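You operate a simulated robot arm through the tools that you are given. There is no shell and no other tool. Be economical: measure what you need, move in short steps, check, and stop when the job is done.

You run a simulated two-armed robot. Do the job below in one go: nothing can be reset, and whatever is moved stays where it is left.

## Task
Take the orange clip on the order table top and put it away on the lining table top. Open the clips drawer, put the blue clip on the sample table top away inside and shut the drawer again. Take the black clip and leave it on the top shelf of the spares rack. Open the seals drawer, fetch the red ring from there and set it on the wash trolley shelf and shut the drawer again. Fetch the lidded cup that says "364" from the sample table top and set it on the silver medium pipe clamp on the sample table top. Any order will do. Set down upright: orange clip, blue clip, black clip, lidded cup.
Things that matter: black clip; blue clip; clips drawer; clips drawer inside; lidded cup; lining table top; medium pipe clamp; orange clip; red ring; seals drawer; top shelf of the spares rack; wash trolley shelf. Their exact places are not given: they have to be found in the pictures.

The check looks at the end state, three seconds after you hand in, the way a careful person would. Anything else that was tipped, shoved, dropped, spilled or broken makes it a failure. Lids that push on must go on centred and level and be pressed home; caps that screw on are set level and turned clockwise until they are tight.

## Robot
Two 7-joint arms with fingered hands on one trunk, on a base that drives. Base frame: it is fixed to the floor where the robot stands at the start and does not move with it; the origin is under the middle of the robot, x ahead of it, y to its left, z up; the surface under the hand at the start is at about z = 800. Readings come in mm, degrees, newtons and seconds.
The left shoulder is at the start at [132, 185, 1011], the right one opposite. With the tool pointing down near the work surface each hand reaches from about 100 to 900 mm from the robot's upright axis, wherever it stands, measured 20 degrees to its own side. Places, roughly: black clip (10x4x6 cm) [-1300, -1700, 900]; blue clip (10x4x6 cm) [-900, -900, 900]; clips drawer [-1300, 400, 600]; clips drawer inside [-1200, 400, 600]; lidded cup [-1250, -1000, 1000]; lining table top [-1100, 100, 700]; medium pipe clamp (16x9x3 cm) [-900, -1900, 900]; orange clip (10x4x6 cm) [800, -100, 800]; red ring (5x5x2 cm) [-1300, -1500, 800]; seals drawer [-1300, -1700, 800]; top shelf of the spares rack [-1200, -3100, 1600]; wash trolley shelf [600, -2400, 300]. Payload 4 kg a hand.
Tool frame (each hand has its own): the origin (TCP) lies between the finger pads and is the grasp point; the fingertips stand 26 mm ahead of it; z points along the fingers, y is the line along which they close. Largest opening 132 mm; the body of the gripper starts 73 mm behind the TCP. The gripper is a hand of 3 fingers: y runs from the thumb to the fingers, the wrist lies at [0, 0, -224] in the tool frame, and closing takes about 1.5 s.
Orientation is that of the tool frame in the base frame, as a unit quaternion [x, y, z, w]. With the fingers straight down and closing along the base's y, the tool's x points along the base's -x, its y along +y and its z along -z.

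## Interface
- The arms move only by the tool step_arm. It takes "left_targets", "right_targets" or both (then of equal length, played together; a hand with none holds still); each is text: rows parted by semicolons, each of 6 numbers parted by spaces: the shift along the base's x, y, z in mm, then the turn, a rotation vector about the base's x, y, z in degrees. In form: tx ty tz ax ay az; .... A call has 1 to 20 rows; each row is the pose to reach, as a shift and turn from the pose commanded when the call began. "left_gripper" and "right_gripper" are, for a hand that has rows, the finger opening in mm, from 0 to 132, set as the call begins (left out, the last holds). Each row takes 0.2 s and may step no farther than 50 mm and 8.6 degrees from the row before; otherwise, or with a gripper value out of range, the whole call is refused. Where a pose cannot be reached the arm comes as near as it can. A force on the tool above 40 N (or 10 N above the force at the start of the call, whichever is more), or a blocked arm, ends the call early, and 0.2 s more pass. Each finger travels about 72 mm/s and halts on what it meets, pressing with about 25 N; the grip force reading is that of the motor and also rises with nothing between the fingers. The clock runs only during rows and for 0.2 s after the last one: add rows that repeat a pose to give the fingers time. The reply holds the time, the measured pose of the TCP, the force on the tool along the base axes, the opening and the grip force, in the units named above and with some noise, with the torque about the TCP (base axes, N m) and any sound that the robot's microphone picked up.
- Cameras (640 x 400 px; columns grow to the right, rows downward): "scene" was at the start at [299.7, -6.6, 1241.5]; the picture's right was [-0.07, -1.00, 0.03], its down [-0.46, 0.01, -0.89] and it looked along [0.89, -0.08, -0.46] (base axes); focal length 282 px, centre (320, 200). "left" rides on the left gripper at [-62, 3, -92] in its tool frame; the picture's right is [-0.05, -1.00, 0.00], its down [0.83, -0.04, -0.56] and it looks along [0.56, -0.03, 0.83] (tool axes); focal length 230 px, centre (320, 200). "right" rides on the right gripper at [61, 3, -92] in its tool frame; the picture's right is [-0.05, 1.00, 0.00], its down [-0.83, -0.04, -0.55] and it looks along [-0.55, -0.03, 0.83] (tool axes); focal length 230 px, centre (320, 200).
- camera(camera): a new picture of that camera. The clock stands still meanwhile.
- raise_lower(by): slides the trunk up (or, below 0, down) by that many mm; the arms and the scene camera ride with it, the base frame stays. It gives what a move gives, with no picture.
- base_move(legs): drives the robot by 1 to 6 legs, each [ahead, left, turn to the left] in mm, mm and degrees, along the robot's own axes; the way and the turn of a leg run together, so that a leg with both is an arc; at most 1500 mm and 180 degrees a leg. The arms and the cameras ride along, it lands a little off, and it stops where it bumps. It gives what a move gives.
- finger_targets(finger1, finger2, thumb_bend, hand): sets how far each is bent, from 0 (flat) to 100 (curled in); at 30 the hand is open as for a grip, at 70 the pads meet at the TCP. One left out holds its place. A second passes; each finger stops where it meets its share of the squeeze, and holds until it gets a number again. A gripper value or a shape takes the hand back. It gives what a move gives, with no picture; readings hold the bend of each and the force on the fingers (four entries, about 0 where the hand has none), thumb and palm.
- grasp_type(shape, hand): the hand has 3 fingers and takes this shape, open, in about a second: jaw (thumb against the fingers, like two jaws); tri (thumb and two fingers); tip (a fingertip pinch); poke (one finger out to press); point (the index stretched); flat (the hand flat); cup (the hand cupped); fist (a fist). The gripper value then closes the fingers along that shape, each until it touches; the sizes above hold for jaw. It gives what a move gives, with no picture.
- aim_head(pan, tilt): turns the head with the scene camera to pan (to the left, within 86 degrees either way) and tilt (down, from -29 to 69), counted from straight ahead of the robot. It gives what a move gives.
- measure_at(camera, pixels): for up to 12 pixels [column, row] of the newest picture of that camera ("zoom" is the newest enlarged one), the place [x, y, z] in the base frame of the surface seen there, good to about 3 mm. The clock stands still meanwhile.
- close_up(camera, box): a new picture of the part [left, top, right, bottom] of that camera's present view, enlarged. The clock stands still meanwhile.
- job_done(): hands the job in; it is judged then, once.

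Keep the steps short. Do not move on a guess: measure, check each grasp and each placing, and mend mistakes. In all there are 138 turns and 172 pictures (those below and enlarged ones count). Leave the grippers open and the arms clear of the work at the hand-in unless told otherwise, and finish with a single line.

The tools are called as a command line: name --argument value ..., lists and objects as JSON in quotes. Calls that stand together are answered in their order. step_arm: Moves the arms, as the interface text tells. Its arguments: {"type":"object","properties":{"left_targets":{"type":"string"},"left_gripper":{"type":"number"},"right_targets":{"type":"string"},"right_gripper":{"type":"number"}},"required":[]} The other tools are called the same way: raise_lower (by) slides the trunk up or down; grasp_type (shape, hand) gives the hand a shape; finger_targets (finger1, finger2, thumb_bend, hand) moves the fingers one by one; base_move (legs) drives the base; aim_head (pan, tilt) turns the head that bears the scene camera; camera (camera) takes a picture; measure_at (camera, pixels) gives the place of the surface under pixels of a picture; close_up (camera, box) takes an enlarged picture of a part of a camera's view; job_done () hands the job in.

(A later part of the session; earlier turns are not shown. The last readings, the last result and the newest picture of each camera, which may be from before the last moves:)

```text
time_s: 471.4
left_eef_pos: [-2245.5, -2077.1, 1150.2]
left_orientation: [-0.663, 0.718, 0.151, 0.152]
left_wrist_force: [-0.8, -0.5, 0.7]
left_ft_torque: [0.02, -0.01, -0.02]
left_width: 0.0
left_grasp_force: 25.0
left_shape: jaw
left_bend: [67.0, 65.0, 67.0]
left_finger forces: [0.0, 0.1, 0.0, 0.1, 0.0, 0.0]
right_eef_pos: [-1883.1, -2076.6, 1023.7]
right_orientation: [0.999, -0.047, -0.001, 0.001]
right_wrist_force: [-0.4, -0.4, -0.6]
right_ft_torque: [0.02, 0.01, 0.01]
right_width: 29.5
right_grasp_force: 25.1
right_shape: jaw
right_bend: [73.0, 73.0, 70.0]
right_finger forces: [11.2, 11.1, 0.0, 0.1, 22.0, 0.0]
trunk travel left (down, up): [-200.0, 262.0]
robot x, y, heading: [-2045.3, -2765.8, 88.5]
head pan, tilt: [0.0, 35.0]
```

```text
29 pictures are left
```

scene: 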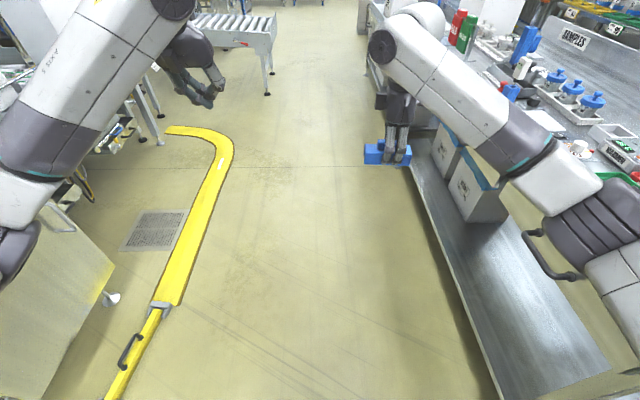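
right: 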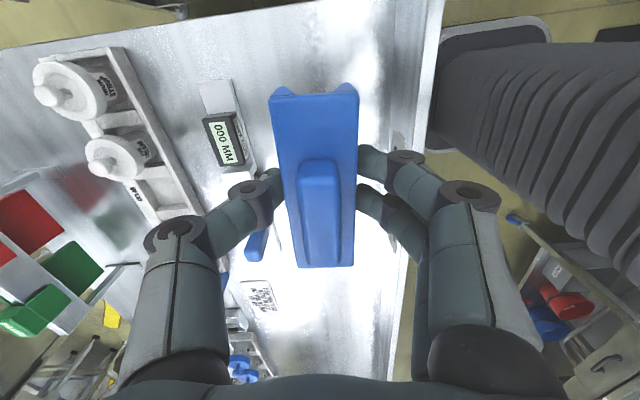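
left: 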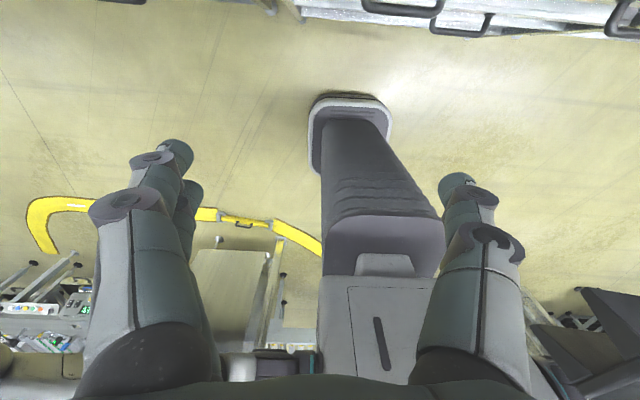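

I'm at (-2045,-2766). I'll drive on to y≈180, draw the arms in, turn to face the lining table, and look at the clips drawer.

base_move --legs '[[1480, 0, 1.5], [1470, 0, 0]]'

step_arm --left_targets "0 -40 0 0 0 0; 0 -80 0 0 0 0; 0 -120 0 0 0 0; 0 -160 0 0 0 0; 0 -200 0 0 0 0; 0 -200 0 0 0 0" --right_targets "0 -40 0 0 0 0; 0 -80 0 0 0 0; 0 -120 0 0 0 0; 0 -160 0 0 0 0; 0 -200 0 0 0 0; 0 -230 0 0 0 0"

base_move --legs '[[0, 0, -90]]'

aim_head --pan 15 --tilt 38

camera --camera "scene"

```text
time_s: 485.5
left_eef_pos: [-2234.1, 841.0, 1150.2]
left_orientation: [-0.669, 0.711, 0.152, 0.152]
left_wrist_force: [0.2, 0.5, 0.2]
left_ft_torque: [0.0, 0.01, 0.02]
left_width: 0.0
left_grasp_force: 24.7
left_shape: jaw
left_bend: [67.0, 65.0, 67.0]
left_finger forces: [0.0, 0.0, 0.0, 0.0, 0.0, 0.0]
right_eef_pos: [-1871.5, 850.3, 1023.0]
right_orientation: [0.999, -0.038, -0.001, 0.001]
right_wrist_force: [-0.7, 0.1, 0.2]
right_ft_torque: [-0.01, 0.0, -0.02]
right_width: 29.5
right_grasp_force: 25.5
right_shape: jaw
right_bend: [73.0, 73.0, 70.0]
right_finger forces: [11.1, 11.1, 0.0, 0.0, 22.2, 0.0]
trunk travel left (down, up): [-200.0, 262.0]
robot x, y, heading: [-2024.1, 158.1, 89.9]
head pan, tilt: [0.0, 35.0]
```

```text
time_s: 486.9
left_eef_pos: [-2234.5, 641.7, 1151.8]
left_orientation: [-0.669, 0.712, 0.153, 0.151]
left_wrist_force: [-0.1, 0.6, 0.2]
left_ft_torque: [0.04, -0.01, -0.01]
left_width: 0.3
left_grasp_force: 25.7
left_shape: jaw
left_bend: [67.0, 65.0, 67.0]
left_finger forces: [0.0, 0.0, 0.1, 0.0, 0.1, 0.1]
right_eef_pos: [-1870.9, 617.6, 1025.2]
right_orientation: [0.999, -0.039, -0.001, 0.001]
right_wrist_force: [0.3, -0.2, 0.3]
right_ft_torque: [-0.01, -0.01, 0.02]
right_width: 29.4
right_grasp_force: 24.5
right_shape: jaw
right_bend: [73.0, 73.0, 70.0]
right_finger forces: [11.1, 11.1, 0.0, 0.0, 22.1, 0.1]
trunk travel left (down, up): [-200.0, 262.0]
robot x, y, heading: [-2022.6, 163.2, 89.9]
head pan, tilt: [0.0, 35.0]
```

```text
time_s: 491.0
left_eef_pos: [-1552.2, 389.2, 1150.9]
left_orientation: [0.011, 0.977, 0.005, 0.215]
left_wrist_force: [0.8, 0.1, -0.2]
left_ft_torque: [-0.03, 0.01, 0.02]
left_width: 0.0
left_grasp_force: 25.1
left_shape: jaw
left_bend: [67.0, 65.0, 67.0]
left_finger forces: [0.1, 0.0, 0.0, 0.0, 0.1, 0.0]
right_eef_pos: [-1561.5, 25.2, 1024.7]
right_orientation: [-0.695, 0.719, 0.001, 0.0]
right_wrist_force: [0.4, -0.2, -0.8]
right_ft_torque: [0.01, -0.02, 0.02]
right_width: 29.1
right_grasp_force: 24.8
right_shape: jaw
right_bend: [73.0, 73.0, 70.0]
right_finger forces: [10.9, 11.0, 0.0, 0.0, 21.8, 0.1]
trunk travel left (down, up): [-200.0, 262.0]
robot x, y, heading: [-2024.7, 162.0, 2.1]
head pan, tilt: [0.0, 35.0]
```

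```text
time_s: 491.8
left_eef_pos: [-1551.1, 390.5, 1151.5]
left_orientation: [0.01, 0.977, 0.006, 0.215]
left_wrist_force: [-0.7, 0.5, -0.5]
left_ft_torque: [0.02, 0.03, -0.01]
left_width: 0.0
left_grasp_force: 25.0
left_shape: jaw
left_bend: [67.0, 65.0, 67.0]
left_finger forces: [0.0, 0.1, 0.1, 0.1, 0.1, 0.0]
right_eef_pos: [-1561.2, 24.4, 1024.7]
right_orientation: [-0.694, 0.72, 0.002, 0.0]
right_wrist_force: [-0.9, 0.0, -0.3]
right_ft_torque: [0.03, -0.04, 0.0]
right_width: 28.9
right_grasp_force: 25.1
right_shape: jaw
right_bend: [73.0, 73.0, 70.0]
right_finger forces: [10.9, 10.9, 0.0, 0.0, 22.0, 0.0]
trunk travel left (down, up): [-200.0, 262.0]
robot x, y, heading: [-2025.8, 159.5, 2.1]
head pan, tilt: [15.0, 38.0]
```

```text
28 pictures are left
```

scene: 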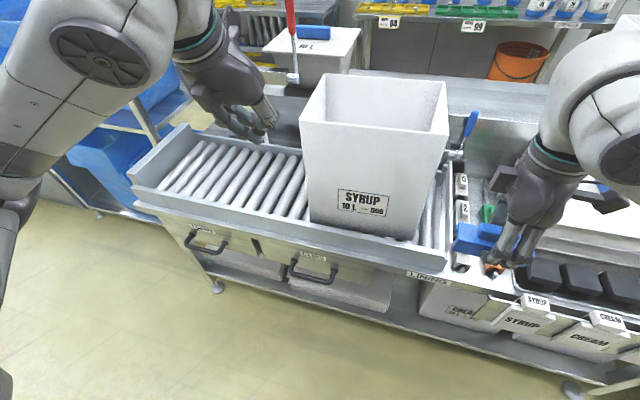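

The CLIPS handle is at about (315,275). I'll measure it and the drawer front and table edge.

close_up --camera "scene" --box '[240, 225, 420, 315]'

measure_at --camera "scene" --pixels '[[293, 272], [315, 281], [335, 279], [294, 262], [337, 268], [315, 262], [315, 245], [315, 235], [258, 250], [365, 272], [315, 225], [360, 262]]'

```text
3.56 times, centred on (330, 270) of scene
```

zoom: 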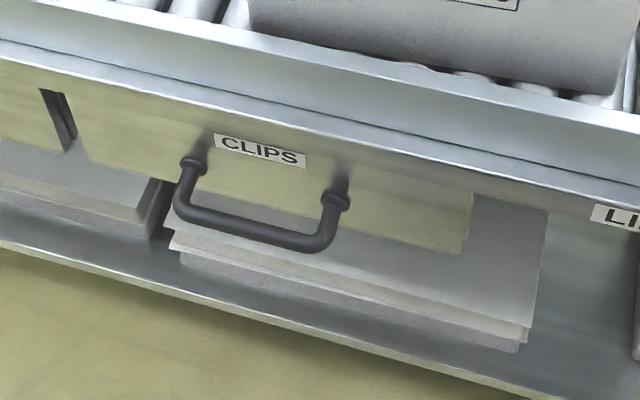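

```text
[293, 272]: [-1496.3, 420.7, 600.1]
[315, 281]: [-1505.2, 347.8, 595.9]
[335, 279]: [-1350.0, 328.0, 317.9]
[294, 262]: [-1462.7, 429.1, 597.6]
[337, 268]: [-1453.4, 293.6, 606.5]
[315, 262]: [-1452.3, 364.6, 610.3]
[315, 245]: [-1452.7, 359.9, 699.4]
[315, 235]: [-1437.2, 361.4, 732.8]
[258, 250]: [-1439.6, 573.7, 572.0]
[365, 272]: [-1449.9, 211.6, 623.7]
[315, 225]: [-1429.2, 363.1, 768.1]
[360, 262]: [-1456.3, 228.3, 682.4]
```

Handle bar: x≈-1498, z 598, y 300–425; drawer front x -1452; table edge x -1455. The right hand holds the clip, so I'll hook with the left thumb at a 45 degree tilt. I'll lower the trunk, back 60 mm, and bring the left hand to the start of the hooking line.

base_move --legs '[[-60, 0, -2.1]]'

raise_lower --by -195

step_arm --left_targets "3 1 -30 0 -2.5 0; 6 2 -60 0 -5 0; 9 3 -90 0 -7.5 0; 12 4 -120 0 -10 0; 15 5 -150 0 -12.5 0; 18 5 -180 0 -15 0; 21 5 -210 0 -17.6 0; 23 5 -240 0 -20.2 0; 23 5 -240 0 -20.2 0"

finger_targets --hand "left" --finger1 100 --finger2 100 --thumb_bend 50

camera --camera "left"

camera --camera "scene"

```text
time_s: 492.8
left_eef_pos: [-1602.7, 371.9, 1151.0]
left_orientation: [0.028, 0.976, 0.001, 0.214]
left_wrist_force: [-0.2, -0.5, 0.3]
left_ft_torque: [-0.02, -0.03, 0.03]
left_width: 0.2
left_grasp_force: 25.1
left_shape: jaw
left_bend: [67.0, 65.0, 67.0]
left_finger forces: [0.1, 0.0, 0.1, 0.0, 0.0, 0.1]
right_eef_pos: [-1625.8, 6.3, 1024.3]
right_orientation: [-0.681, 0.732, 0.001, 0.0]
right_wrist_force: [-1.0, -0.6, 0.4]
right_ft_torque: [-0.04, -0.04, 0.03]
right_width: 29.2
right_grasp_force: 25.4
right_shape: jaw
right_bend: [73.0, 73.0, 70.0]
right_finger forces: [11.0, 11.0, 0.0, 0.1, 21.9, 0.1]
trunk travel left (down, up): [-200.0, 262.0]
robot x, y, heading: [-2086.1, 157.8, 0.1]
head pan, tilt: [15.0, 38.0]
```

```text
time_s: 494.9
left_eef_pos: [-1557.8, 370.4, 868.1]
left_orientation: [0.029, 0.991, -0.001, 0.131]
left_wrist_force: [0.5, 0.3, 0.0]
left_ft_torque: [0.0, -0.05, 0.0]
left_width: 0.0
left_grasp_force: 25.2
left_shape: jaw
left_bend: [67.0, 65.0, 67.0]
left_finger forces: [0.1, 0.0, 0.1, 0.1, 0.0, 0.0]
right_eef_pos: [-1620.1, 6.4, 811.1]
right_orientation: [-0.681, 0.732, 0.014, -0.015]
right_wrist_force: [-0.3, -0.8, 0.4]
right_ft_torque: [0.0, -0.02, -0.03]
right_width: 29.1
right_grasp_force: 24.9
right_shape: jaw
right_bend: [73.0, 73.0, 70.0]
right_finger forces: [11.0, 11.1, 0.0, 0.1, 21.9, 0.1]
trunk travel left (down, up): [-5.0, 457.0]
robot x, y, heading: [-2086.7, 158.1, 0.1]
head pan, tilt: [15.0, 38.0]
```

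```text
time_s: 496.8
left_eef_pos: [-1529.5, 427.4, 629.0]
left_orientation: [0.086, 0.943, 0.111, 0.303]
left_wrist_force: [-0.5, 0.2, 0.4]
left_ft_torque: [0.02, 0.01, -0.01]
left_width: 0.3
left_grasp_force: 25.6
left_shape: jaw
left_bend: [67.0, 65.0, 67.0]
left_finger forces: [0.1, 0.0, 0.1, 0.0, 0.1, 0.0]
left hand out of reach, approached as far as the arm can: row 1, 2, 3, 4, 5, 6
right_eef_pos: [-1617.6, 7.4, 808.4]
right_orientation: [-0.681, 0.732, 0.017, -0.017]
right_wrist_force: [0.5, 0.0, -0.7]
right_ft_torque: [0.05, 0.0, 0.0]
right_width: 29.2
right_grasp_force: 24.3
right_shape: jaw
right_bend: [73.0, 73.0, 70.0]
right_finger forces: [10.9, 11.1, 0.1, 0.0, 21.9, 0.0]
trunk travel left (down, up): [-5.0, 457.0]
robot x, y, heading: [-2081.9, 160.3, 0.3]
head pan, tilt: [15.0, 38.0]
stopped in row 9 (left hand): the arm was blocked; the commanded pose is now the measured one
```

```text
time_s: 497.8
left_eef_pos: [-1531.0, 428.4, 628.7]
left_orientation: [0.086, 0.942, 0.111, 0.304]
left_wrist_force: [0.5, -0.8, -0.4]
left_ft_torque: [0.02, 0.0, -0.02]
left_width: 44.3
left_grasp_force: 0.0
left_shape: fingers
left_bend: [100.0, 100.0, 50.0]
left_finger forces: [0.0, 0.0, 0.0, 0.0, 0.0, 0.0]
right_eef_pos: [-1617.9, 6.9, 810.3]
right_orientation: [-0.681, 0.732, 0.016, -0.015]
right_wrist_force: [0.1, 1.0, -0.5]
right_ft_torque: [0.01, 0.05, 0.02]
right_width: 29.3
right_grasp_force: 24.9
right_shape: jaw
right_bend: [73.0, 73.0, 70.0]
right_finger forces: [10.9, 11.1, 0.0, 0.0, 21.8, 0.1]
trunk travel left (down, up): [-5.0, 457.0]
robot x, y, heading: [-2084.3, 159.2, 0.3]
head pan, tilt: [15.0, 38.0]
```

```text
26 pictures are left
```

left: 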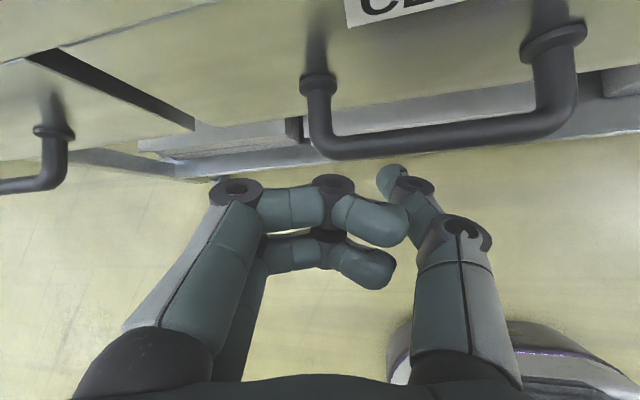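

```text
25 pictures are left
```

scene: 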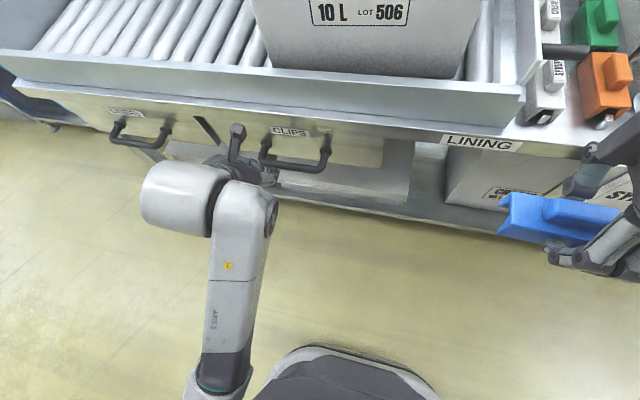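

The left hand ended in front of the bar, low. I'll raise it, straighten the sideways lean, and slide it over and down behind the bar.

step_arm --left_targets "-10 0 25 -2 -1.5 0; -18 -15 45 -4 -3 0; -25 -30 62 -7 -4.5 0; -25 -43 62 -9 -6 0; -25 -43 62 -9 -6 0"

camera --camera "left"

```text
time_s: 498.3
left_eef_pos: [-1537.5, 479.1, 657.8]
left_orientation: [0.164, 0.913, 0.231, 0.293]
left_wrist_force: [0.4, -0.1, 1.3]
left_ft_torque: [0.0, -0.01, 0.0]
left_width: 44.5
left_grasp_force: 0.0
left_shape: fingers
left_bend: [100.0, 100.0, 50.0]
left_finger forces: [0.0, 0.0, 0.0, 0.1, 0.0, 0.0]
left hand out of reach, approached as far as the arm can: row 1, 2
right_eef_pos: [-1618.2, 7.9, 811.5]
right_orientation: [-0.681, 0.732, 0.015, -0.015]
right_wrist_force: [0.2, -0.3, -0.9]
right_ft_torque: [0.0, 0.01, 0.03]
right_width: 29.1
right_grasp_force: 24.9
right_shape: jaw
right_bend: [73.0, 73.0, 70.0]
right_finger forces: [11.0, 11.0, 0.0, 0.0, 21.9, 0.0]
trunk travel left (down, up): [-5.0, 457.0]
robot x, y, heading: [-2087.6, 158.1, -0.3]
head pan, tilt: [15.0, 38.0]
stopped in row 2 (left hand): the arm was blocked; the commanded pose is now the measured one
```

```text
24 pictures are left
```

left: 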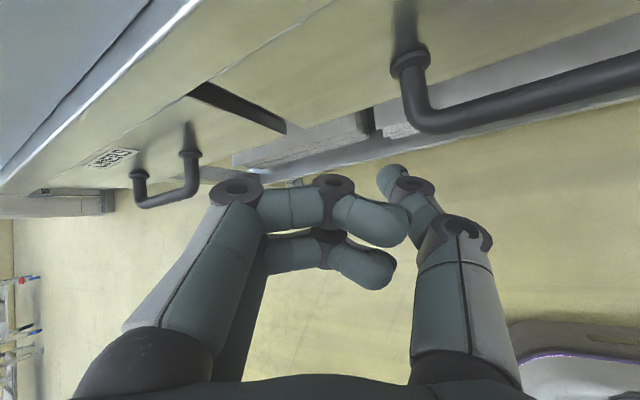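

The left arm is jammed in a folded posture. I'll back off, raise the trunk, swing the left hand forward and up into an open posture with a clean 42 degree tilt, and bring the trunk down again.

base_move --legs '[[-150, 0, 0]]'

raise_lower --by 200

step_arm --left_targets "22 -10 35 -4 -0.8 1; 44 -20 70 -8 -1.5 2; 66 -35 100 -12 -2.3 3; 88 -50 125 -16 -3.1 4.1; 110 -65 140 -20 -3.9 5.1; 125 -80 145 -24 -4.7 6.2; 135 -95 145 -28 -5.4 7.2; 140 -106 145 -31.9 -6.2 8.2; 140 -106 145 -31.9 -6.2 8.2"

camera --camera "scene"

```text
time_s: 499.7
left_eef_pos: [-1692.7, 478.6, 657.5]
left_orientation: [0.163, 0.913, 0.231, 0.292]
left_wrist_force: [-0.2, -0.1, 0.6]
left_ft_torque: [0.02, 0.0, -0.03]
left_width: 44.3
left_grasp_force: 0.0
left_shape: fingers
left_bend: [100.0, 100.0, 50.0]
left_finger forces: [0.0, 0.0, 0.1, 0.0, 0.0, 0.1]
right_eef_pos: [-1772.9, 8.4, 810.7]
right_orientation: [-0.682, 0.731, 0.015, -0.014]
right_wrist_force: [0.4, -0.8, 0.1]
right_ft_torque: [-0.01, -0.01, -0.01]
right_width: 29.4
right_grasp_force: 24.9
right_shape: jaw
right_bend: [73.0, 73.0, 70.0]
right_finger forces: [11.0, 11.0, 0.0, 0.1, 21.9, 0.1]
trunk travel left (down, up): [-5.0, 457.0]
robot x, y, heading: [-2236.6, 154.6, 0.4]
head pan, tilt: [15.0, 38.0]
```

```text
time_s: 500.7
left_eef_pos: [-1692.5, 512.3, 759.7]
left_orientation: [0.192, 0.888, 0.3, 0.291]
left_wrist_force: [0.3, 0.5, 0.2]
left_ft_torque: [0.0, 0.02, 0.01]
left_width: 44.5
left_grasp_force: 0.0
left_shape: fingers
left_bend: [100.0, 100.0, 50.0]
left_finger forces: [0.0, 0.0, 0.0, 0.0, 0.0, 0.0]
right_eef_pos: [-1777.5, 7.3, 901.1]
right_orientation: [-0.682, 0.731, 0.007, -0.007]
right_wrist_force: [-0.4, -0.5, -0.5]
right_ft_torque: [0.02, -0.07, 0.02]
right_width: 29.1
right_grasp_force: 25.0
right_shape: jaw
right_bend: [73.0, 73.0, 70.0]
right_finger forces: [10.9, 11.0, 0.1, 0.0, 21.9, 0.0]
trunk travel left (down, up): [-81.0, 380.0]
robot x, y, heading: [-2244.3, 158.1, 0.2]
head pan, tilt: [15.0, 38.0]
stopped: the arm was blocked; the commanded pose is now the measured one
```

```text
time_s: 502.7
left_eef_pos: [-1549.4, 416.2, 898.1]
left_orientation: [0.025, 0.931, 0.084, 0.354]
left_wrist_force: [0.5, 0.4, 0.2]
left_ft_torque: [-0.03, -0.02, 0.02]
left_width: 44.6
left_grasp_force: 0.0
left_shape: fingers
left_bend: [100.0, 100.0, 50.0]
left_finger forces: [0.0, 0.1, 0.0, 0.0, 0.0, 0.1]
right_eef_pos: [-1773.6, 8.0, 894.4]
right_orientation: [-0.682, 0.731, 0.01, -0.01]
right_wrist_force: [-0.4, -0.6, -0.5]
right_ft_torque: [0.02, 0.04, 0.02]
right_width: 29.3
right_grasp_force: 24.9
right_shape: jaw
right_bend: [73.0, 73.0, 70.0]
right_finger forces: [10.9, 11.0, 0.0, 0.0, 22.0, 0.1]
trunk travel left (down, up): [-81.0, 380.0]
robot x, y, heading: [-2239.1, 159.4, 0.2]
head pan, tilt: [15.0, 38.0]
```

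```text
23 pictures are left
```

scene: 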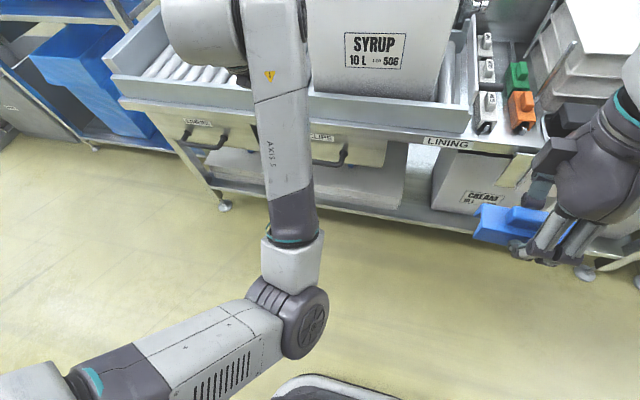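

The left hand is now in an open reach at the right tilt. From here I only need to go down: I'll lower to the start of the hooking line at about (-1556,385,692), and look.

step_arm --left_targets "-1 -5 -35 -1.5 0 0; -2 -10 -70 -3 0 0; -3 -15 -105 -4.5 0 0; -5 -21 -140 -6 0 0; -6 -26 -175 -7.5 0 0; -7 -31 -206 -9 0 0; -7 -31 -206 -9 0 0"

camera --camera "left"

camera --camera "scene"

```text
time_s: 504.1
left_eef_pos: [-1542.9, 439.7, 722.0]
left_orientation: [0.01, 0.924, 0.073, 0.374]
left_wrist_force: [0.5, -0.3, 0.3]
left_ft_torque: [-0.02, -0.03, 0.05]
left_width: 44.7
left_grasp_force: 0.0
left_shape: fingers
left_bend: [100.0, 100.0, 50.0]
left_finger forces: [0.0, 0.1, 0.0, 0.0, 0.0, 0.0]
right_eef_pos: [-1774.5, 8.2, 893.8]
right_orientation: [-0.682, 0.732, 0.01, -0.009]
right_wrist_force: [-0.4, -0.9, 0.3]
right_ft_torque: [0.0, -0.03, 0.01]
right_width: 28.9
right_grasp_force: 25.1
right_shape: jaw
right_bend: [73.0, 73.0, 70.0]
right_finger forces: [11.0, 11.0, 0.0, 0.0, 22.0, 0.0]
trunk travel left (down, up): [-81.0, 380.0]
robot x, y, heading: [-2238.2, 159.3, -0.0]
head pan, tilt: [15.0, 38.0]
stopped in row 6 (left hand): the arm was blocked; the commanded pose is now the measured one
```

```text
22 pictures are left
```

left: 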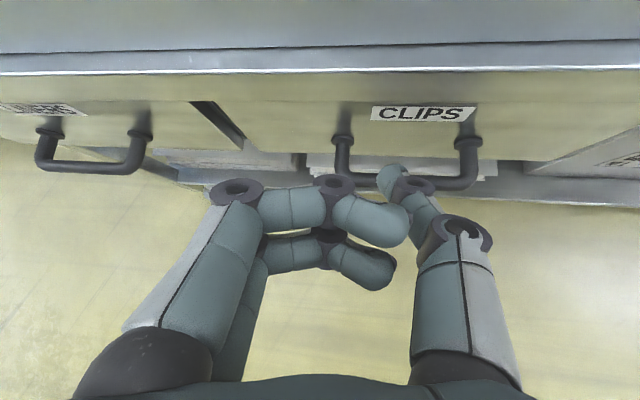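

```text
21 pictures are left
```

scene: 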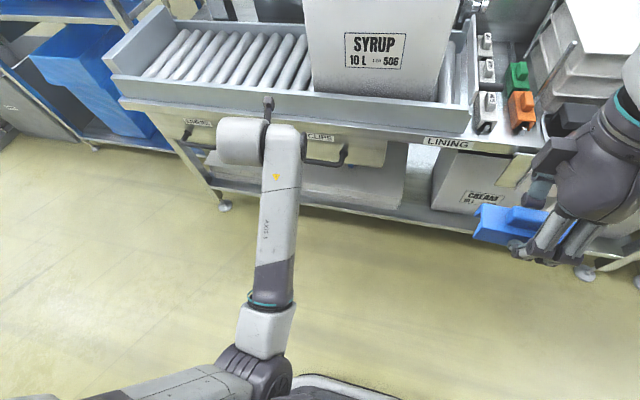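

The elbow touches the robot's own base. I'll back the base 100 mm while extending the arm by the same, which lifts the elbow, then slide the thumb down behind the bar.

base_move --legs '[[-100, 0, 0]]'

step_arm --left_targets "35 -5 5 0 0 0; 70 -10 5 0 0 0; 100 -15 0 0 0 0; 115 -18 -28 0 0 0; 130 -20 -56 0 0 0; 146 -20 -84 0 0 0; 160 -20 -110 0 0 0; 160 -20 -110 0 0 0"

camera --camera "left"

```text
time_s: 505.2
left_eef_pos: [-1643.1, 437.3, 724.3]
left_orientation: [0.008, 0.924, 0.073, 0.375]
left_wrist_force: [0.2, 0.0, 0.2]
left_ft_torque: [-0.01, -0.02, -0.03]
left_width: 44.5
left_grasp_force: 0.1
left_shape: fingers
left_bend: [100.0, 100.0, 50.0]
left_finger forces: [0.1, 0.0, 0.0, 0.0, 0.0, 0.0]
right_eef_pos: [-1872.9, 6.9, 895.3]
right_orientation: [-0.681, 0.732, 0.01, -0.011]
right_wrist_force: [-0.4, -0.1, -1.7]
right_ft_torque: [0.02, -0.01, -0.03]
right_width: 29.0
right_grasp_force: 25.3
right_shape: jaw
right_bend: [73.0, 73.0, 70.0]
right_finger forces: [11.0, 10.9, 0.0, 0.1, 22.0, 0.0]
trunk travel left (down, up): [-81.0, 380.0]
robot x, y, heading: [-2334.8, 159.4, 0.5]
head pan, tilt: [15.0, 38.0]
```

```text
time_s: 507.0
left_eef_pos: [-1481.2, 416.0, 611.3]
left_orientation: [0.007, 0.924, 0.073, 0.375]
left_wrist_force: [0.3, -0.2, -0.8]
left_ft_torque: [-0.01, 0.0, 0.02]
left_width: 44.7
left_grasp_force: 0.0
left_shape: fingers
left_bend: [100.0, 100.0, 50.0]
left_finger forces: [0.0, 0.0, 0.1, 0.0, 0.0, 0.0]
right_eef_pos: [-1871.8, 6.5, 894.6]
right_orientation: [-0.682, 0.731, 0.01, -0.009]
right_wrist_force: [-0.7, 0.2, -0.8]
right_ft_torque: [-0.03, -0.03, 0.0]
right_width: 29.0
right_grasp_force: 25.0
right_shape: jaw
right_bend: [73.0, 73.0, 70.0]
right_finger forces: [11.1, 11.1, 0.0, 0.1, 21.9, 0.0]
trunk travel left (down, up): [-81.0, 380.0]
robot x, y, heading: [-2337.3, 159.9, 0.5]
head pan, tilt: [15.0, 38.0]
```

```text
20 pictures are left
```

left: 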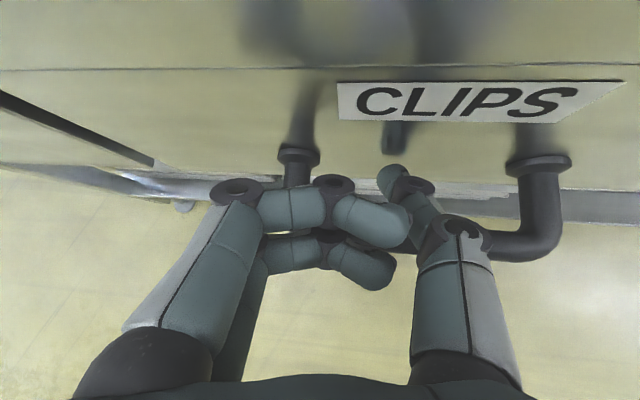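

The thumb sits behind the bar with no contact. I'll pull with the arm 120 mm, then drive back 130 mm, and look.

step_arm --left_targets "-15 0 0 0 0 0; -30 0 0 0 0 0; -45 0 0 0 0 0; -60 0 0 0 0 0; -75 0 0 0 0 0; -90 0 0 0 0 0; -105 0 0 0 0 0; -120 0 0 0 0 0"

base_move --legs '[[-130, 0, 0]]'

camera --camera "scene"

```text
time_s: 509.0
left_eef_pos: [-1590.3, 483.7, 637.4]
left_orientation: [0.012, 0.913, 0.131, 0.386]
left_wrist_force: [0.3, -0.2, 0.0]
left_ft_torque: [-0.02, 0.01, -0.01]
left_width: 44.5
left_grasp_force: 0.1
left_shape: fingers
left_bend: [100.0, 100.0, 50.0]
left_finger forces: [0.0, 0.0, 0.0, 0.1, 0.0, 0.0]
right_eef_pos: [-1872.3, 7.1, 893.6]
right_orientation: [-0.682, 0.731, 0.01, -0.009]
right_wrist_force: [1.0, -0.8, -1.0]
right_ft_torque: [0.0, 0.01, 0.01]
right_width: 29.0
right_grasp_force: 24.0
right_shape: jaw
right_bend: [73.0, 73.0, 70.0]
right_finger forces: [11.1, 11.0, 0.0, 0.1, 22.0, 0.0]
trunk travel left (down, up): [-81.0, 380.0]
robot x, y, heading: [-2338.6, 159.6, 0.2]
head pan, tilt: [15.0, 38.0]
stopped in row 8 (left hand): the arm was blocked; the commanded pose is now the measured one
```

```text
time_s: 510.3
left_eef_pos: [-1676.3, 440.7, 638.4]
left_orientation: [0.031, 0.912, 0.124, 0.39]
left_wrist_force: [-0.2, 1.1, -0.5]
left_ft_torque: [-0.02, -0.01, 0.02]
left_width: 44.3
left_grasp_force: 0.1
left_shape: fingers
left_bend: [100.0, 100.0, 50.0]
left_finger forces: [0.0, 0.1, 0.1, 0.0, 0.1, 0.1]
right_eef_pos: [-1977.6, -25.1, 894.5]
right_orientation: [-0.667, 0.745, 0.011, -0.009]
right_wrist_force: [0.1, 0.1, 0.7]
right_ft_torque: [0.0, -0.01, 0.02]
right_width: 28.9
right_grasp_force: 25.3
right_shape: jaw
right_bend: [73.0, 73.0, 70.0]
right_finger forces: [11.0, 10.9, 0.1, 0.1, 22.0, 0.0]
trunk travel left (down, up): [-81.0, 380.0]
robot x, y, heading: [-2435.6, 146.0, -2.2]
head pan, tilt: [15.0, 38.0]
stopped in leg 1: the robot was blocked; the commanded pose is now the measured one
```

```text
19 pictures are left
```

scene: 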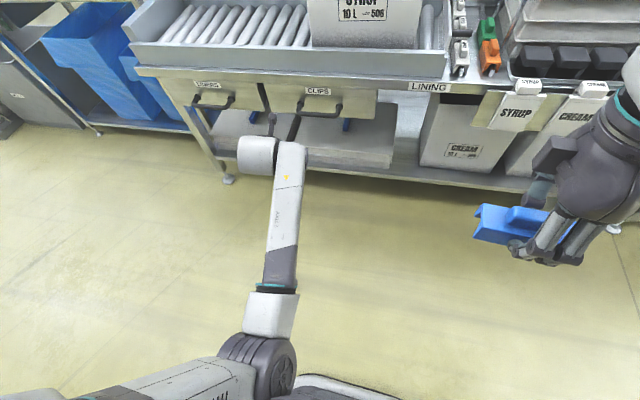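

The hand slipped up off the bar part-way and the base bumped behind. I'll measure how far the drawer opened.

close_up --camera "scene" --box '[230, 60, 420, 170]'

measure_at --camera "scene" --pixels '[[355, 100], [290, 98], [320, 113], [318, 92], [350, 85], [300, 108], [375, 95], [285, 85]]'

```text
3.37 times, centred on (325, 115) of scene
```

zoom: 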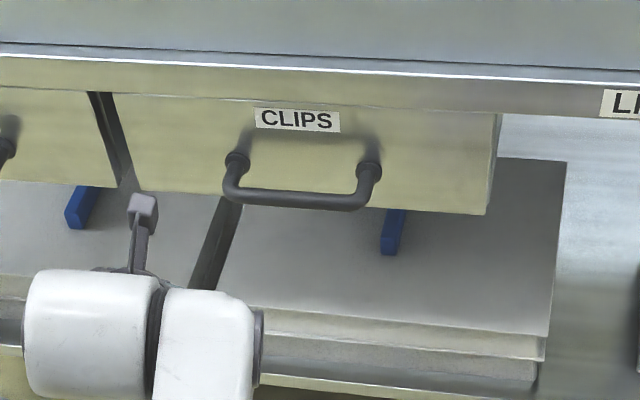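

```text
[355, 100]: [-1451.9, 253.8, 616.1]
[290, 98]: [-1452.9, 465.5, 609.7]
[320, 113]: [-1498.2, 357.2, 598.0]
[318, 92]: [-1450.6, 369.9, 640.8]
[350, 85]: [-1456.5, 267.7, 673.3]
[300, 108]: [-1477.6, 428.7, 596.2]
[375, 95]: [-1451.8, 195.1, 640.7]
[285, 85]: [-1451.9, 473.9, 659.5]
```

The drawer is still shut: the thumb slipped. A better way: the clip itself is an upside-down channel, and the handle bar fits inside it. I'll set the left arm aside, stand at about (-2060,510), and bring the right hand with the clip, tilted 30 degrees and lengthwise along the bar, just above the bar.

base_move --legs '[[60, 0, 2.2]]'

step_arm --left_targets "0 8 40 0 0 0; 0 16 80 0 0 0; 0 24 120 0 0 0; 0 32 160 0 0 0; 0 40 200 0 0 0; 0 48 240 0 0 0; 0 56 280 0 0 0; 0 64 315 0 0 0"

base_move --legs '[[0, 364, 0], [312, 0, 0]]'

step_arm --right_targets "8 3 -30 0 -4.5 0.5; 16 6 -60 0 -9 1; 24 9 -90 0 -13.5 1.5; 32 12 -120 0 -18 2; 41 15 -150 0 -22.5 2.5; 50 19 -185 0 -27 3; 59 23 -215 0 -31.6 4; 59 23 -215 0 -31.6 4"

camera --camera "right"

camera --camera "scene"

```text
time_s: 511.3
left_eef_pos: [-1627.5, 470.3, 636.1]
left_orientation: [0.013, 0.913, 0.131, 0.386]
left_wrist_force: [1.3, 0.7, -0.1]
left_ft_torque: [0.03, 0.02, -0.02]
left_width: 44.6
left_grasp_force: 0.1
left_shape: fingers
left_bend: [100.0, 100.0, 50.0]
left_finger forces: [0.0, 0.0, 0.0, 0.0, 0.1, 0.0]
right_eef_pos: [-1911.3, -6.2, 893.0]
right_orientation: [-0.681, 0.732, 0.011, -0.01]
right_wrist_force: [1.0, -0.8, -1.0]
right_ft_torque: [-0.02, 0.04, 0.01]
right_width: 29.2
right_grasp_force: 24.5
right_shape: jaw
right_bend: [73.0, 73.0, 70.0]
right_finger forces: [11.0, 11.1, 0.1, 0.0, 22.0, 0.0]
trunk travel left (down, up): [-81.0, 380.0]
robot x, y, heading: [-2373.8, 148.2, 0.0]
head pan, tilt: [15.0, 38.0]
```

```text
time_s: 513.1
left_eef_pos: [-1630.9, 533.6, 954.7]
left_orientation: [0.013, 0.913, 0.13, 0.387]
left_wrist_force: [0.1, 0.1, 0.3]
left_ft_torque: [-0.01, -0.03, 0.01]
left_width: 44.8
left_grasp_force: 0.1
left_shape: fingers
left_bend: [100.0, 100.0, 50.0]
left_finger forces: [0.0, 0.0, 0.1, 0.0, 0.0, 0.0]
right_eef_pos: [-1913.2, -7.4, 895.7]
right_orientation: [-0.681, 0.732, 0.01, -0.009]
right_wrist_force: [-0.1, 0.6, 0.0]
right_ft_torque: [-0.03, 0.02, -0.02]
right_width: 29.0
right_grasp_force: 24.9
right_shape: jaw
right_bend: [73.0, 73.0, 70.0]
right_finger forces: [10.9, 11.0, 0.0, 0.0, 22.0, 0.0]
trunk travel left (down, up): [-81.0, 380.0]
robot x, y, heading: [-2379.0, 147.8, 0.1]
head pan, tilt: [15.0, 38.0]
```

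```text
time_s: 514.2
left_eef_pos: [-1633.5, 583.6, 952.0]
left_orientation: [0.006, 0.913, 0.134, 0.385]
left_wrist_force: [-0.4, -0.2, 0.1]
left_ft_torque: [-0.03, 0.0, 0.04]
left_width: 44.4
left_grasp_force: 0.0
left_shape: fingers
left_bend: [100.0, 100.0, 50.0]
left_finger forces: [0.1, 0.0, 0.1, 0.0, 0.1, 0.1]
right_eef_pos: [-1905.9, 38.7, 893.8]
right_orientation: [-0.687, 0.726, 0.01, -0.01]
right_wrist_force: [-0.9, -0.3, 0.2]
right_ft_torque: [-0.02, 0.05, 0.02]
right_width: 29.0
right_grasp_force: 24.8
right_shape: jaw
right_bend: [73.0, 73.0, 70.0]
right_finger forces: [11.0, 10.9, 0.1, 0.1, 22.0, 0.0]
trunk travel left (down, up): [-81.0, 380.0]
robot x, y, heading: [-2369.0, 183.1, 0.9]
head pan, tilt: [15.0, 38.0]
stopped in leg 1: the robot was blocked; the commanded pose is now the measured one
```

```text
time_s: 516.0
left_eef_pos: [-1633.6, 582.5, 952.9]
left_orientation: [0.005, 0.912, 0.134, 0.387]
left_wrist_force: [0.1, -0.1, 0.1]
left_ft_torque: [-0.01, -0.01, 0.0]
left_width: 44.6
left_grasp_force: 0.2
left_shape: fingers
left_bend: [100.0, 100.0, 50.0]
left_finger forces: [0.1, 0.1, 0.0, 0.1, 0.0, 0.0]
right_eef_pos: [-1847.4, 60.5, 680.4]
right_orientation: [0.688, -0.678, 0.179, -0.188]
right_wrist_force: [-0.3, -0.2, 0.3]
right_ft_torque: [-0.01, 0.0, 0.0]
right_width: 28.9
right_grasp_force: 25.1
right_shape: jaw
right_bend: [73.0, 73.0, 70.0]
right_finger forces: [11.1, 11.0, 0.1, 0.1, 21.9, 0.0]
right hand out of reach, approached as far as the arm can: row 3
trunk travel left (down, up): [-81.0, 380.0]
robot x, y, heading: [-2372.3, 187.4, 1.1]
head pan, tilt: [15.0, 38.0]
```

```text
17 pictures are left
```

right: 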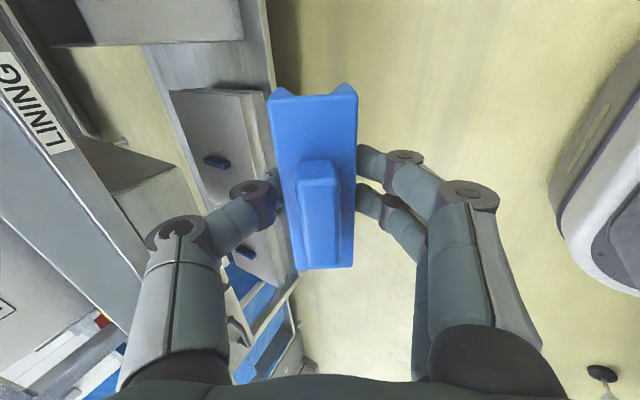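

```text
16 pictures are left
```

scene: 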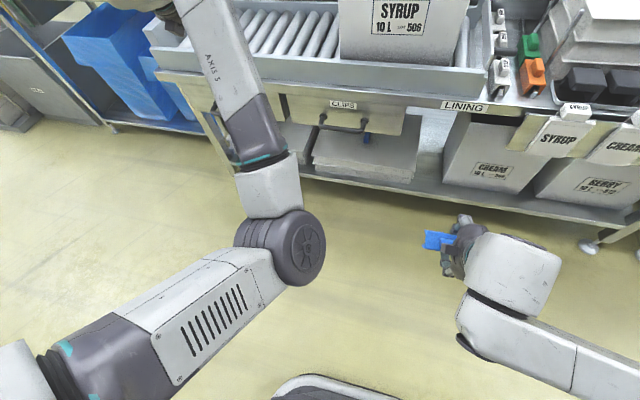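

The base was blocked sideways there, so I'll go forward first, then left. First I'll tuck the left hand inward and up so it clears the racks.

step_arm --left_targets "-26 -35 9 0 0 0; -52 -70 18 0 0 0; -78 -105 27 0 0 0; -104 -140 36 0 0 0; -130 -175 45 0 0 0; -156 -210 54 0 0 0; -175 -240 60 0 0 0"

base_move --legs '[[304, 0, -1.1], [0, 310, 0]]'

camera --camera "right"

```text
time_s: 517.6
left_eef_pos: [-1781.0, 366.4, 981.0]
left_orientation: [-0.004, 0.904, 0.152, 0.399]
left_wrist_force: [-0.8, 0.9, -0.3]
left_ft_torque: [-0.01, 0.03, -0.01]
left_width: 44.6
left_grasp_force: 0.2
left_shape: fingers
left_bend: [100.0, 100.0, 50.0]
left_finger forces: [0.0, 0.0, 0.1, 0.0, 0.1, 0.1]
left hand out of reach, approached as far as the arm can: row 5, 6, 7
right_eef_pos: [-1848.4, 59.0, 681.0]
right_orientation: [0.688, -0.678, 0.178, -0.188]
right_wrist_force: [0.5, 0.1, -0.4]
right_ft_torque: [-0.02, 0.0, -0.03]
right_width: 28.9
right_grasp_force: 25.3
right_shape: jaw
right_bend: [73.0, 73.0, 70.0]
right_finger forces: [11.0, 11.1, 0.0, 0.0, 21.8, 0.0]
trunk travel left (down, up): [-81.0, 380.0]
robot x, y, heading: [-2374.0, 183.8, 0.9]
head pan, tilt: [15.0, 38.0]
```

```text
time_s: 521.3
left_eef_pos: [-1472.0, 663.3, 972.1]
left_orientation: [0.013, 0.906, 0.151, 0.395]
left_wrist_force: [-0.6, 0.2, -0.3]
left_ft_torque: [-0.05, 0.01, -0.04]
left_width: 44.5
left_grasp_force: 0.1
left_shape: fingers
left_bend: [100.0, 100.0, 50.0]
left_finger forces: [0.0, 0.0, 0.1, 0.0, 0.1, 0.0]
right_eef_pos: [-1546.6, 359.7, 681.0]
right_orientation: [-0.68, 0.686, -0.179, 0.186]
right_wrist_force: [-0.2, 0.0, -0.1]
right_ft_torque: [-0.02, 0.03, -0.05]
right_width: 28.9
right_grasp_force: 25.3
right_shape: jaw
right_bend: [73.0, 73.0, 70.0]
right_finger forces: [11.0, 11.0, 0.0, 0.0, 21.9, 0.0]
trunk travel left (down, up): [-81.0, 380.0]
robot x, y, heading: [-2068.5, 498.0, -0.2]
head pan, tilt: [15.0, 38.0]
```

```text
15 pictures are left
```

right: 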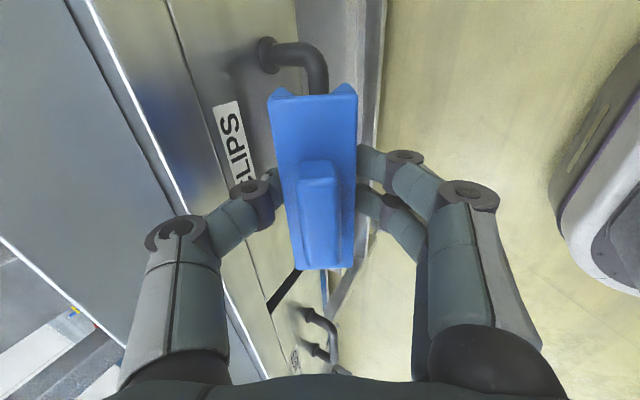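

The bar (318,80) lies in line under the clip. I'll slide down along the tool axis so the channel straddles the bar, then drive back 135 mm to pull, and look.

measure_at --camera "right" --pixels '[[318, 82], [312, 75], [324, 75]]'

step_arm --right_targets "10 1 -18 0 0 0; 20 1 -36 0 0 0; 30 1 -53 0 0 0; 36 1 -63 0 0 0; 40 1 -70 0 0 0; 40 1 -70 0 0 0"

base_move --legs '[[-135, 0, 0]]'

camera --camera "scene"

camera --camera "right"

```text
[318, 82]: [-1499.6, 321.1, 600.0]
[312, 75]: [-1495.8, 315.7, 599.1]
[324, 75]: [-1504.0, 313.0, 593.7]
```

```text
time_s: 522.7
left_eef_pos: [-1473.5, 664.4, 972.8]
left_orientation: [0.012, 0.905, 0.155, 0.395]
left_wrist_force: [0.1, -0.7, -0.1]
left_ft_torque: [0.0, 0.02, 0.02]
left_width: 44.6
left_grasp_force: 0.1
left_shape: fingers
left_bend: [100.0, 100.0, 50.0]
left_finger forces: [0.0, 0.1, 0.0, 0.0, 0.0, 0.0]
right_eef_pos: [-1506.4, 360.0, 610.8]
right_orientation: [-0.681, 0.685, -0.18, 0.186]
right_wrist_force: [0.9, 0.0, -0.1]
right_ft_torque: [0.03, 0.01, -0.02]
right_width: 28.8
right_grasp_force: 25.2
right_shape: jaw
right_bend: [73.0, 73.0, 70.0]
right_finger forces: [11.1, 10.9, 0.0, 0.1, 21.9, 0.0]
trunk travel left (down, up): [-81.0, 380.0]
robot x, y, heading: [-2066.0, 494.5, -0.3]
head pan, tilt: [15.0, 38.0]
```

```text
time_s: 524.0
left_eef_pos: [-1607.1, 665.5, 972.5]
left_orientation: [0.013, 0.905, 0.154, 0.396]
left_wrist_force: [-0.5, 0.0, 0.4]
left_ft_torque: [-0.03, -0.01, -0.02]
left_width: 44.6
left_grasp_force: 0.2
left_shape: fingers
left_bend: [100.0, 100.0, 50.0]
left_finger forces: [0.1, 0.0, 0.0, 0.0, 0.0, 0.1]
right_eef_pos: [-1639.0, 359.7, 612.2]
right_orientation: [-0.68, 0.686, -0.18, 0.186]
right_wrist_force: [-0.7, 0.8, 0.1]
right_ft_torque: [-0.02, 0.01, 0.03]
right_width: 29.1
right_grasp_force: 24.8
right_shape: jaw
right_bend: [73.0, 74.0, 70.0]
right_finger forces: [11.7, 12.0, 0.1, 0.0, 23.4, 0.1]
trunk travel left (down, up): [-81.0, 380.0]
robot x, y, heading: [-2198.5, 495.3, -0.4]
head pan, tilt: [15.0, 38.0]
```

```text
14 pictures are left
```

scene: 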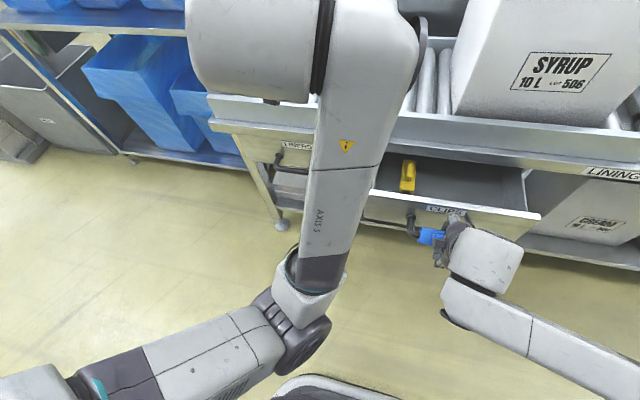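

```text
13 pictures are left
```

right: 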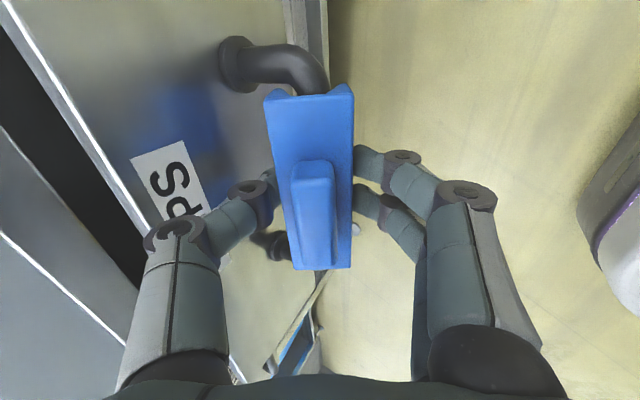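

It works: the drawer is open about 125 mm (a yellow clip lies inside). I'll pull 75 mm more with the arm, lift the clip off the bar along the tool axis, level the hand, and come above the drawer to look in.

step_arm --right_targets "-15 0 0 0 0 0; -30 0 0 0 0 0; -45 0 0 0 0 0; -60 0 0 0 0 0; -75 0 0 0 0 0; -75 0 0 0 0 0"

step_arm --right_targets "-10 0 18 0 0 0; -22 0 39 0 0 0; -38 0 66 0 0 0; -38 0 100 0 3 0; -20 -5 130 0 8 0; 5 -10 150 0 13 0; 35 -20 165 0 18 0; 70 -30 175 0 23 0; 105 -42 178 0 27 0; 140 -54 178 0 30 0; 155 -66 178 0 30 0; 155 -66 178 0 30 0"

camera --camera "right"

camera --camera "scene"

```text
time_s: 525.4
left_eef_pos: [-1605.5, 665.8, 971.0]
left_orientation: [0.014, 0.905, 0.155, 0.395]
left_wrist_force: [-0.2, 0.1, 0.2]
left_ft_torque: [-0.02, -0.02, -0.01]
left_width: 44.5
left_grasp_force: 0.0
left_shape: fingers
left_bend: [100.0, 100.0, 50.0]
left_finger forces: [0.0, 0.1, 0.1, 0.1, 0.0, 0.0]
right_eef_pos: [-1714.2, 358.8, 609.1]
right_orientation: [-0.679, 0.687, -0.18, 0.185]
right_wrist_force: [-0.1, 0.3, -0.2]
right_ft_torque: [-0.02, -0.01, -0.07]
right_width: 29.1
right_grasp_force: 25.6
right_shape: jaw
right_bend: [73.0, 73.0, 70.0]
right_finger forces: [12.2, 11.6, 0.0, 0.0, 23.6, 0.1]
trunk travel left (down, up): [-81.0, 380.0]
robot x, y, heading: [-2201.9, 496.7, -0.4]
head pan, tilt: [15.0, 38.0]
```

```text
time_s: 526.9
left_eef_pos: [-1606.2, 664.8, 975.9]
left_orientation: [0.014, 0.905, 0.156, 0.397]
left_wrist_force: [-0.4, -0.6, 0.1]
left_ft_torque: [0.01, -0.02, 0.0]
left_width: 44.8
left_grasp_force: 0.0
left_shape: fingers
left_bend: [100.0, 100.0, 50.0]
left_finger forces: [0.0, 0.0, 0.0, 0.0, 0.0, 0.0]
right_eef_pos: [-1711.4, 270.8, 691.0]
right_orientation: [0.71, -0.676, 0.199, 0.012]
right_wrist_force: [0.1, -0.7, -0.6]
right_ft_torque: [-0.01, 0.03, -0.02]
right_width: 28.3
right_grasp_force: 25.2
right_shape: jaw
right_bend: [73.0, 73.0, 70.0]
right_finger forces: [11.2, 11.1, 0.0, 0.1, 22.3, 0.1]
right hand out of reach, approached as far as the arm can: row 6, 7
trunk travel left (down, up): [-81.0, 380.0]
robot x, y, heading: [-2201.4, 495.0, -0.4]
head pan, tilt: [15.0, 38.0]
stopped in row 7 (right hand): the arm was blocked; the commanded pose is now the measured one
```

```text
12 pictures are left
```

right: 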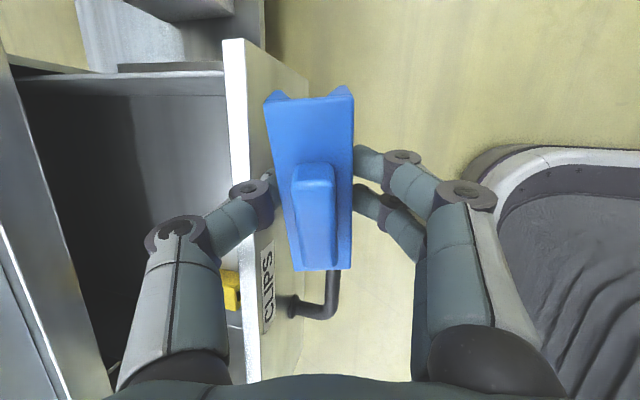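

```text
11 pictures are left
```

scene: 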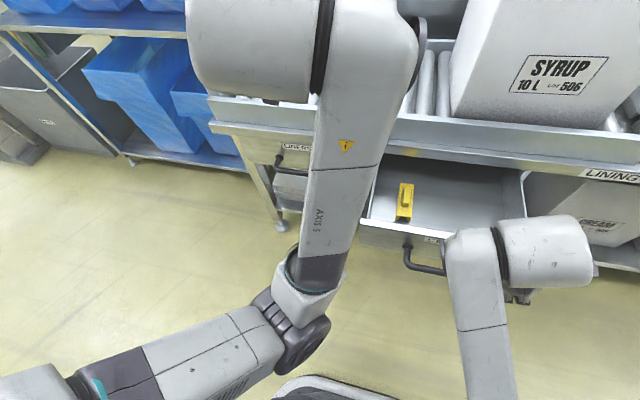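

The arm jammed near the body. I'll measure the drawer's floor from this picture, raise the trunk 150 mm to free it, level the hand, and bring it over the free right part of the drawer.

measure_at --camera "scene" --pixels '[[440, 195], [460, 185], [430, 175], [405, 190], [404, 215], [375, 215], [395, 228], [500, 200], [490, 215], [440, 160]]'

raise_lower --by 150

step_arm --right_targets "10 2 10 2.9 2.5 -0.5; 30 4 15 5.8 5 -1; 60 6 15 8.7 7.5 -1.4; 95 9 10 11.6 10.2 -1.9; 130 12 0 14.5 12.7 -2.4; 163 14 -10 17.2 15.2 -2.8; 163 14 -10 17.2 15.2 -2.8"

camera --camera "right"

```text
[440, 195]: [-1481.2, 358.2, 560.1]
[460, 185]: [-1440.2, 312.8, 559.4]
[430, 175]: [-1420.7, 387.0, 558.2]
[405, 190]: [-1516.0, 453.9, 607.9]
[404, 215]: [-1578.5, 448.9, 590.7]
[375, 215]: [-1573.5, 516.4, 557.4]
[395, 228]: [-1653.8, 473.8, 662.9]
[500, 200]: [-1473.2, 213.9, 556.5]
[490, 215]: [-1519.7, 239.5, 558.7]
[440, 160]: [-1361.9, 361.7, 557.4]
```

```text
time_s: 528.6
left_eef_pos: [-1598.2, 702.6, 1134.5]
left_orientation: [-0.001, 0.893, 0.201, 0.403]
left_wrist_force: [0.0, 0.4, -0.1]
left_ft_torque: [-0.05, -0.03, -0.02]
left_width: 44.8
left_grasp_force: 0.1
left_shape: fingers
left_bend: [100.0, 100.0, 50.0]
left_finger forces: [0.1, 0.0, 0.1, 0.0, 0.0, 0.0]
right_eef_pos: [-1712.7, 271.8, 831.5]
right_orientation: [0.712, -0.675, 0.195, 0.017]
right_wrist_force: [0.6, -0.3, -0.9]
right_ft_torque: [-0.04, 0.02, -0.02]
right_width: 28.3
right_grasp_force: 24.8
right_shape: jaw
right_bend: [74.0, 73.0, 70.0]
right_finger forces: [10.9, 11.0, 0.1, 0.0, 21.9, 0.0]
trunk travel left (down, up): [-231.0, 230.0]
robot x, y, heading: [-2199.6, 490.9, -0.4]
head pan, tilt: [15.0, 38.0]
```

```text
time_s: 530.2
left_eef_pos: [-1601.1, 702.3, 1128.0]
left_orientation: [0.003, 0.893, 0.205, 0.4]
left_wrist_force: [-0.8, -1.2, 0.8]
left_ft_torque: [-0.01, -0.04, 0.01]
left_width: 44.6
left_grasp_force: 0.0
left_shape: fingers
left_bend: [100.0, 100.0, 50.0]
left_finger forces: [0.0, 0.1, 0.0, 0.0, 0.0, 0.0]
right_eef_pos: [-1549.7, 287.6, 825.4]
right_orientation: [0.709, -0.705, -0.004, 0.004]
right_wrist_force: [0.8, 0.2, -0.6]
right_ft_torque: [0.01, -0.01, -0.01]
right_width: 28.4
right_grasp_force: 25.1
right_shape: jaw
right_bend: [74.0, 73.0, 70.0]
right_finger forces: [10.9, 10.8, 0.0, 0.0, 21.6, 0.0]
right hand out of reach, approached as far as the arm can: row 2, 3
trunk travel left (down, up): [-231.0, 230.0]
robot x, y, heading: [-2202.3, 496.5, -0.5]
head pan, tilt: [15.0, 38.0]
```

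```text
10 pictures are left
5 turns are left
```

right: 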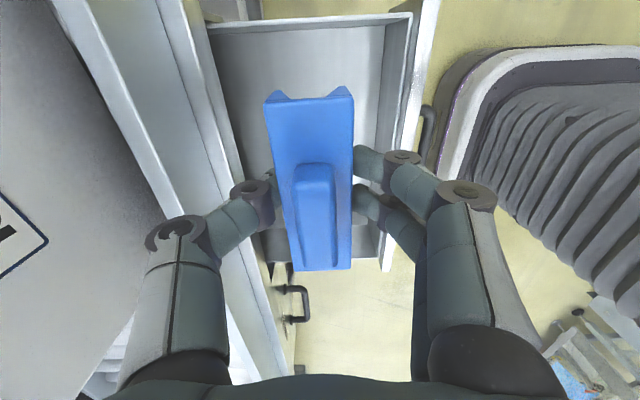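

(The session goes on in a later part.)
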